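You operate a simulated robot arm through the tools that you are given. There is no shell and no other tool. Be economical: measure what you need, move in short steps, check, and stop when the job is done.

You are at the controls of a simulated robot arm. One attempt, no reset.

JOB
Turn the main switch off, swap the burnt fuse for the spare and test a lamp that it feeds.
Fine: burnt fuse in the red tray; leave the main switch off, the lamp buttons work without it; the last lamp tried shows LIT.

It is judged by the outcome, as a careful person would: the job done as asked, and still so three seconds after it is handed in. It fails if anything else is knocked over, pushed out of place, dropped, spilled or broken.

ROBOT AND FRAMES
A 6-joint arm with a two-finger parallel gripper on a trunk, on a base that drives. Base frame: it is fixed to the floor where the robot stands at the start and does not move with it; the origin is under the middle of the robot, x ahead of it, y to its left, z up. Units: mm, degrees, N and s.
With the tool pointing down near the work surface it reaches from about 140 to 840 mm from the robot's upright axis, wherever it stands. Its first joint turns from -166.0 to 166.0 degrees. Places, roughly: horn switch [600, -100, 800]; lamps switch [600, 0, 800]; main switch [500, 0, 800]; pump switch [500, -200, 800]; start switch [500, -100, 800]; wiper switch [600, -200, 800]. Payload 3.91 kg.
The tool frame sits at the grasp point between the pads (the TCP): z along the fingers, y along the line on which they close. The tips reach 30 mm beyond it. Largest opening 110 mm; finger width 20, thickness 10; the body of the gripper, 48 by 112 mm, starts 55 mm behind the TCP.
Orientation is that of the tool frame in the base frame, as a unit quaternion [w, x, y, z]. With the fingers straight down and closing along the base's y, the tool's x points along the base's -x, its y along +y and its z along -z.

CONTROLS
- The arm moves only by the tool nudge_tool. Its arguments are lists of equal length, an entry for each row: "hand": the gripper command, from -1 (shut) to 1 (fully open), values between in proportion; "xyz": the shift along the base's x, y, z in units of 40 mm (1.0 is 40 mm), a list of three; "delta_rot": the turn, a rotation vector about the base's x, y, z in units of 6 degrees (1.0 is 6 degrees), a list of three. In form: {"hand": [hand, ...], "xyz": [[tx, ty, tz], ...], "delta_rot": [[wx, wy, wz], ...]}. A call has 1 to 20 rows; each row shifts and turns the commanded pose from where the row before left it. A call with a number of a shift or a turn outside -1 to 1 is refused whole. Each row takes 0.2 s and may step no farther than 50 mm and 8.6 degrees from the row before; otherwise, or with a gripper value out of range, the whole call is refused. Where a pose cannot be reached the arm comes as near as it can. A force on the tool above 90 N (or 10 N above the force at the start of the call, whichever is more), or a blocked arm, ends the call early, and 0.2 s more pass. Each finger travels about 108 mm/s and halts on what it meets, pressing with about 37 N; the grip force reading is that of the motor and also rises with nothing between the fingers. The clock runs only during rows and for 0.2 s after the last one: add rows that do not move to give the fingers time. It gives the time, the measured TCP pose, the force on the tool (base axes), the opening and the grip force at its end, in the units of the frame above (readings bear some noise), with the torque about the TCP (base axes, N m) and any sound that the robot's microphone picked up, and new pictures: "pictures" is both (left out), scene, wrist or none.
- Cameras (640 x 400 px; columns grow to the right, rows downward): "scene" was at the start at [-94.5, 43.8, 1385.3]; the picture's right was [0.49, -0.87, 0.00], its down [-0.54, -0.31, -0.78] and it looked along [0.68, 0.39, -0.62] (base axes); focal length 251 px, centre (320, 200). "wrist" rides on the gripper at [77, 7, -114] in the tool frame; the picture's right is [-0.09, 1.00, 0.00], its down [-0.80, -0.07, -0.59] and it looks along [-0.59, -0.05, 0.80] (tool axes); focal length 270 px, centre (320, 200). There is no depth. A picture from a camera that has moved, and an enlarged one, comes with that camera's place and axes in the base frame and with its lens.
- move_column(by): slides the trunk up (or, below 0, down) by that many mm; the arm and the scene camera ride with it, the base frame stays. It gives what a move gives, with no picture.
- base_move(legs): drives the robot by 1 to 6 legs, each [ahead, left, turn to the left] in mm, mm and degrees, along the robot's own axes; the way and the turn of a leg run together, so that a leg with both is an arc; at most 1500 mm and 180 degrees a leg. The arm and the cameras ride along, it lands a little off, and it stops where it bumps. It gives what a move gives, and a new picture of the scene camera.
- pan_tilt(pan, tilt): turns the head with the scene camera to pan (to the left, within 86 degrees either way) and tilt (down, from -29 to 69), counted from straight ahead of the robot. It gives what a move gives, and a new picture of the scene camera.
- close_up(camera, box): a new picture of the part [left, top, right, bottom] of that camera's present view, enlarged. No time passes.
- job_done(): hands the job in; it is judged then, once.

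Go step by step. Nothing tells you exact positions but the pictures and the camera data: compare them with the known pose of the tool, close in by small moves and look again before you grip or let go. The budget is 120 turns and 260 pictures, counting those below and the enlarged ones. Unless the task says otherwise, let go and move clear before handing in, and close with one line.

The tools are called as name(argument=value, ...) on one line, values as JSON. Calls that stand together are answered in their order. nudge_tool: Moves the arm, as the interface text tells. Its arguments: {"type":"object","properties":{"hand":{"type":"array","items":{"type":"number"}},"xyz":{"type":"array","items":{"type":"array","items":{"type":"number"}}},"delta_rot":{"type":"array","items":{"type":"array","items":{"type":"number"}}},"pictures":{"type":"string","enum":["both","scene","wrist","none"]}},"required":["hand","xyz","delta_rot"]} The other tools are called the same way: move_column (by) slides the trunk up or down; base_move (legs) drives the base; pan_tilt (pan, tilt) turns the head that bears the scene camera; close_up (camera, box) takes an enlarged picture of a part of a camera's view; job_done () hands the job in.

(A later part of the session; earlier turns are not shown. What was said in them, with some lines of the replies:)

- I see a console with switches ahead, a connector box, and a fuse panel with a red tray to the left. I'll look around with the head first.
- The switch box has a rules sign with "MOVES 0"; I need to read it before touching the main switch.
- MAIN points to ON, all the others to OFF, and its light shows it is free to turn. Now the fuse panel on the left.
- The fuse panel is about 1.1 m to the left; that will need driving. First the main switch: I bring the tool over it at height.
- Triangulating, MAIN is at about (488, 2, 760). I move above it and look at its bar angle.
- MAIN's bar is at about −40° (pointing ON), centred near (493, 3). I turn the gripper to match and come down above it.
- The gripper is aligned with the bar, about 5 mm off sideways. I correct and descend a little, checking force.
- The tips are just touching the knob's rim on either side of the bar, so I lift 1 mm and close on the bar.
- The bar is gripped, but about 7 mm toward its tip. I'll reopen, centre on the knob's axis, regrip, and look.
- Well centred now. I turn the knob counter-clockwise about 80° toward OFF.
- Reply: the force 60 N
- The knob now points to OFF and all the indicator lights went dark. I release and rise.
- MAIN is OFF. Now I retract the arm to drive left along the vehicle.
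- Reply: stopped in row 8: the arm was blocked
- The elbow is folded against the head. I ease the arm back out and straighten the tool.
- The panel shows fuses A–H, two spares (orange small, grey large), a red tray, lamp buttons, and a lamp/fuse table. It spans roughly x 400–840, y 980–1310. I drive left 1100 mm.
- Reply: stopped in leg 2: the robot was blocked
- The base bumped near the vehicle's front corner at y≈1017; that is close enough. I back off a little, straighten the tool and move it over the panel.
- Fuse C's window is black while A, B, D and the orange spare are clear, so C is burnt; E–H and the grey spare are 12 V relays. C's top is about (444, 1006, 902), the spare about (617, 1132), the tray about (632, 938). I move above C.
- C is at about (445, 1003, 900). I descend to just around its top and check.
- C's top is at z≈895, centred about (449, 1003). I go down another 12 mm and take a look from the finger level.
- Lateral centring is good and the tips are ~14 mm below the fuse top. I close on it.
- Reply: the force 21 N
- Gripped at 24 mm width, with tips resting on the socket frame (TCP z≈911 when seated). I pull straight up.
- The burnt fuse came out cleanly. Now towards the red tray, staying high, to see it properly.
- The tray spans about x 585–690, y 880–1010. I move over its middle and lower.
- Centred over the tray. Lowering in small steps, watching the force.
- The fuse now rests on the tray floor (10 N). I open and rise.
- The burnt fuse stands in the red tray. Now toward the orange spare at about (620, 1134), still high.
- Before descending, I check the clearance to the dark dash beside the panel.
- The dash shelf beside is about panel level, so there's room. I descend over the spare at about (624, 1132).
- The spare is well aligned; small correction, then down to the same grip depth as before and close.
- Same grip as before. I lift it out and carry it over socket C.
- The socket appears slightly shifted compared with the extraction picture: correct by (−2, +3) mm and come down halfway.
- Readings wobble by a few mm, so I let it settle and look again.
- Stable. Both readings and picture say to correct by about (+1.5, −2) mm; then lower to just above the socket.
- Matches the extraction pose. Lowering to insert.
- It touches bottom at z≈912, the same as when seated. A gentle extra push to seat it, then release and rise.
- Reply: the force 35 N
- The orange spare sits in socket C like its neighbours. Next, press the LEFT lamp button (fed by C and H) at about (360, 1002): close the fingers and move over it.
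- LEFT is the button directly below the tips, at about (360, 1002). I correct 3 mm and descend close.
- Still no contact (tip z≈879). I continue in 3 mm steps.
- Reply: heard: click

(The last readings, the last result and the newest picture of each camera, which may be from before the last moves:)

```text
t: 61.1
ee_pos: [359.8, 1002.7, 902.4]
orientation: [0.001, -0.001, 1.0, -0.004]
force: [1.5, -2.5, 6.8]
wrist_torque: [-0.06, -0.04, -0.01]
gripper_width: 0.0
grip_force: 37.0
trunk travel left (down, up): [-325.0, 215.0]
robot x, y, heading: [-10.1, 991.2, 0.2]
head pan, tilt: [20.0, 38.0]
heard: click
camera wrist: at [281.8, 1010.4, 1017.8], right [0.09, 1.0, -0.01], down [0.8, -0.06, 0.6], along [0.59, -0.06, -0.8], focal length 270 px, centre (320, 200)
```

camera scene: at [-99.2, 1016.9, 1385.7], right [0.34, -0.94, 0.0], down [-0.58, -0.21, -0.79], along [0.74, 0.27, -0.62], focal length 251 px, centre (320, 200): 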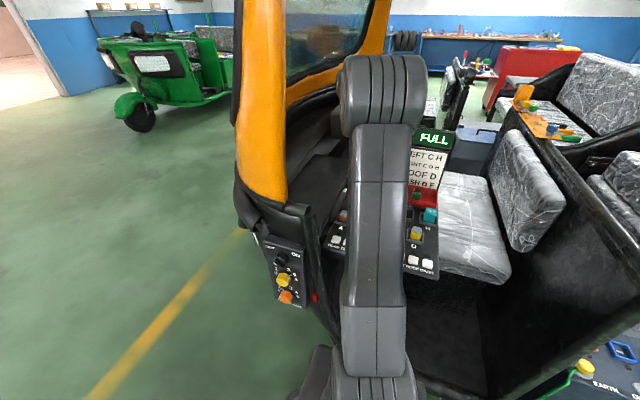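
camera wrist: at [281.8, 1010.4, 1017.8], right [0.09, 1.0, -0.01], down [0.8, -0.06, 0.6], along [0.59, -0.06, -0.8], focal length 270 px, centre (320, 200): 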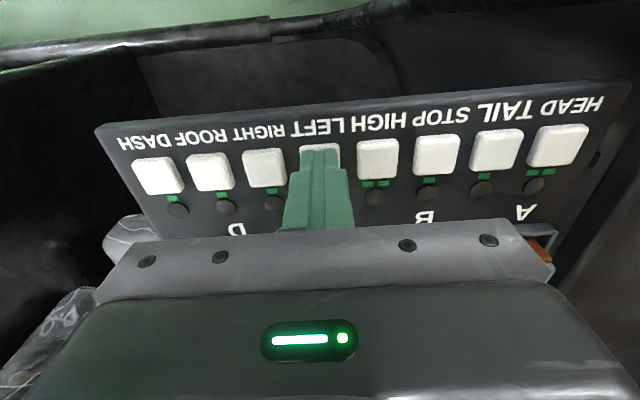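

A click was heard at ~7 N. I lift off and look at the LEFT lamp and the display.

nudge_tool(hand=[-1, -1, -1, -1, -1, -1], xyz=[[0, 0, 0.5], [0, 0, 1], [0.5, 0, 1], [0.8, 0, 0.5], [0.8, 0, 0], [0.8, 0, 0]], delta_rot=[[0, 0, 0], [0, 0, 0], [0, 0, 0], [0, 0, 0], [0, 0, 0], [0, 0, 0]], pictures="wrist")

pan_tilt(pan=10, tilt=38)

close_up(camera="wrist", box=[120, 0, 540, 220])

```text
t: 62.5
ee_pos: [476.7, 1002.3, 1020.0]
orientation: [0.0, -0.001, 1.0, -0.005]
force: [-0.1, -0.3, 0.8]
wrist_torque: [-0.01, 0.01, -0.01]
gripper_width: 0.1
grip_force: 37.5
trunk travel left (down, up): [-325.0, 215.0]
robot x, y, heading: [-9.8, 984.9, 0.2]
head pan, tilt: [20.0, 38.0]
camera wrist: at [398.5, 1010.9, 1136.8], right [0.09, 1.0, -0.01], down [0.8, -0.06, 0.6], along [0.59, -0.06, -0.8], focal length 270 px, centre (320, 200)
```

wrist: 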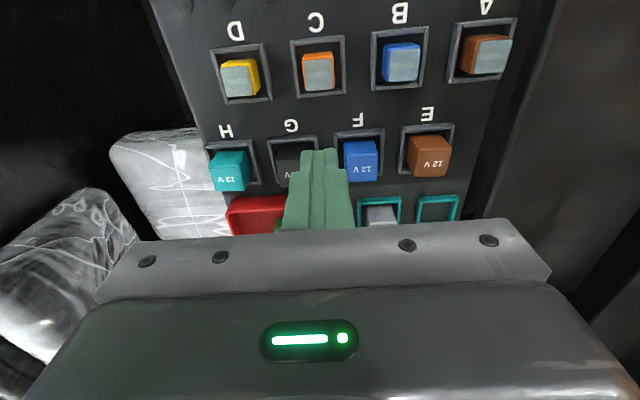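

```text
t: 63.2
ee_pos: [476.1, 1003.1, 1021.6]
orientation: [0.001, -0.001, 1.0, -0.005]
force: [0.4, 0.4, -0.5]
wrist_torque: [-0.01, 0.01, 0.01]
gripper_width: 0.0
grip_force: 36.8
trunk travel left (down, up): [-325.0, 215.0]
robot x, y, heading: [-8.0, 985.6, 0.2]
head pan, tilt: [10.0, 38.0]
camera scene: at [-95.3, 1002.4, 1385.7], right [0.18, -0.98, 0.0], down [-0.61, -0.11, -0.79], along [0.78, 0.14, -0.62], focal length 251 px, centre (320, 200)
```

scene: 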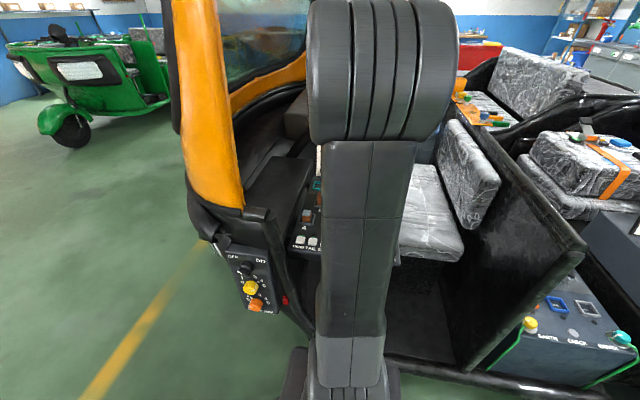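

```text
1.52 times, centred on (330, 110) of wrist
camera zoom: at [397.7, 1010.9, 1136.8], right [0.09, 1.0, -0.01], down [0.8, -0.06, 0.6], along [0.59, -0.06, -0.8], focal length 412 px, centre (305, 337)
```

zoom: 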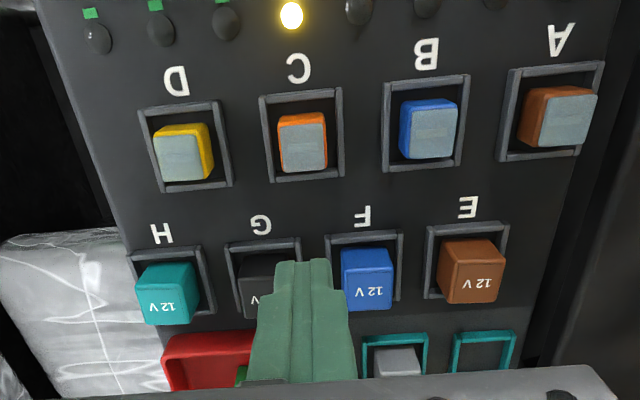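

The LEFT lamp glows. I swing the arm clear to confirm the display and the tray.

nudge_tool(hand=[-1, -0.5, 0, 0, 0, 0, 0, 0], xyz=[[0, 0, 0.9], [0, 0, 0.9], [-0.3, -0.95, 0], [-0.3, -0.95, 0], [-0.3, -0.95, 0], [-0.3, -0.95, 0], [-0.3, -0.95, 0], [-0.3, -0.95, 0]], delta_rot=[[0, 0, 0], [0, 0, 0], [0, 0, 0], [0, 0, 0], [0, 0, 0], [0, 0, 0], [0, 0, 0], [0, 0, 0]], pictures="none")

pan_tilt(pan=25, tilt=35)

```text
t: 65.0
ee_pos: [403.9, 771.3, 1093.7]
orientation: [0.001, -0.001, 1.0, -0.004]
force: [0.0, 0.2, -0.4]
wrist_torque: [0.0, 0.02, -0.03]
gripper_width: 54.7
grip_force: 0.1
trunk travel left (down, up): [-325.0, 215.0]
robot x, y, heading: [-9.5, 983.5, 0.1]
head pan, tilt: [10.0, 38.0]
```

```text
t: 65.8
ee_pos: [406.6, 772.5, 1094.3]
orientation: [0.001, -0.001, 1.0, -0.004]
force: [0.3, 0.3, 0.1]
wrist_torque: [-0.02, -0.01, 0.03]
gripper_width: 55.0
grip_force: 0.1
trunk travel left (down, up): [-325.0, 215.0]
robot x, y, heading: [-10.5, 985.9, 0.1]
head pan, tilt: [25.0, 35.0]
camera scene: at [-100.6, 1024.5, 1390.3], right [0.43, -0.91, 0.0], down [-0.52, -0.24, -0.82], along [0.74, 0.35, -0.57], focal length 251 px, centre (320, 200)
```

scene: 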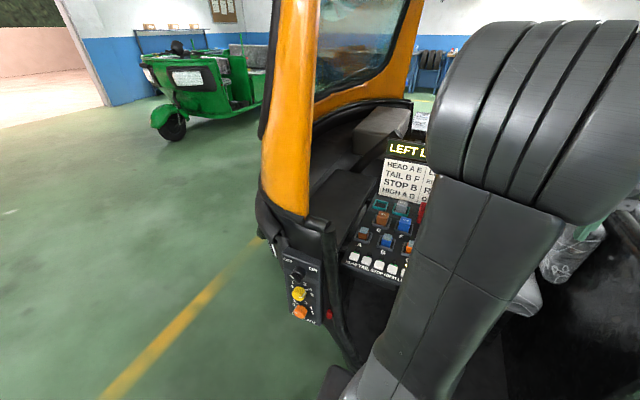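

The display reads "LEFT L…"; I swing a bit further to read it fully.

nudge_tool(hand=[0, 0, 0, 0], xyz=[[-0.4, -0.8, 0.2], [-0.4, -0.8, 0], [-0.5, -0.7, 0], [-0.5, -0.7, 0]], delta_rot=[[0, 0, 0], [0, 0, 0], [0, 0, 0], [0, 0, 0]], pictures="scene")

close_up(camera="scene", box=[340, 120, 480, 290])

```text
t: 66.8
ee_pos: [334.2, 654.6, 1104.7]
orientation: [0.002, -0.001, 1.0, -0.004]
force: [-0.4, 0.0, 0.2]
wrist_torque: [0.01, 0.0, 0.0]
gripper_width: 54.9
grip_force: 0.1
trunk travel left (down, up): [-325.0, 215.0]
robot x, y, heading: [-10.6, 986.9, 0.4]
head pan, tilt: [25.0, 35.0]
camera scene: at [-100.6, 1024.5, 1390.3], right [0.43, -0.9, 0.0], down [-0.52, -0.24, -0.82], along [0.74, 0.35, -0.57], focal length 251 px, centre (320, 200)
```

scene: 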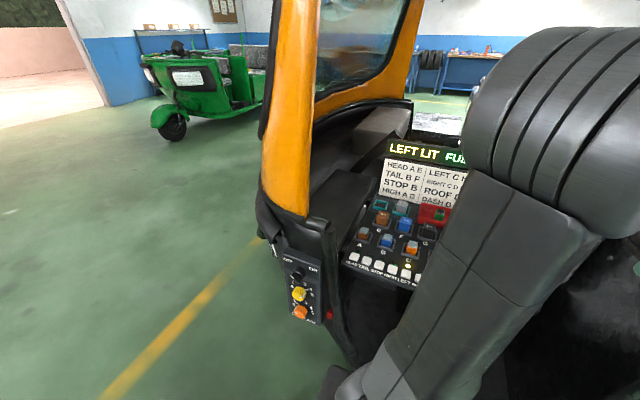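

```text
2.35 times, centred on (410, 205) of scene
camera zoom: at [-100.6, 1024.5, 1390.3], right [0.43, -0.9, 0.0], down [-0.52, -0.24, -0.82], along [0.74, 0.35, -0.57], focal length 591 px, centre (108, 188)
```

zoom: 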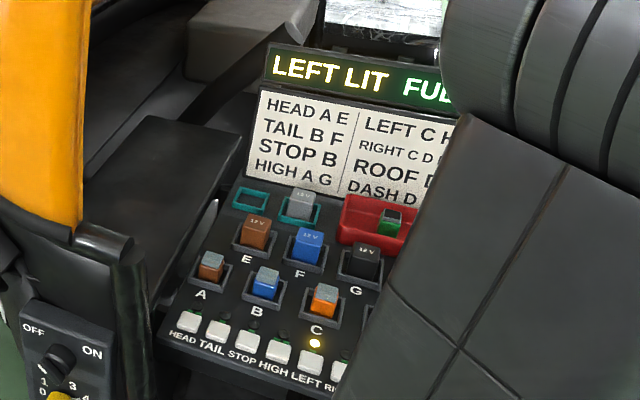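

The display reads "LEFT LIT / FULL", the spare is in C, the burnt fuse is in the red tray, and MAIN was left off. The gripper is empty and clear, so I hand in.

job_done()

```text
The job is handed in.
```

I turned the main switch off and left it off, put the burnt fuse C in the red tray, and fitted the orange spare in its place. The LEFT lamp, tested last, shows LIT.
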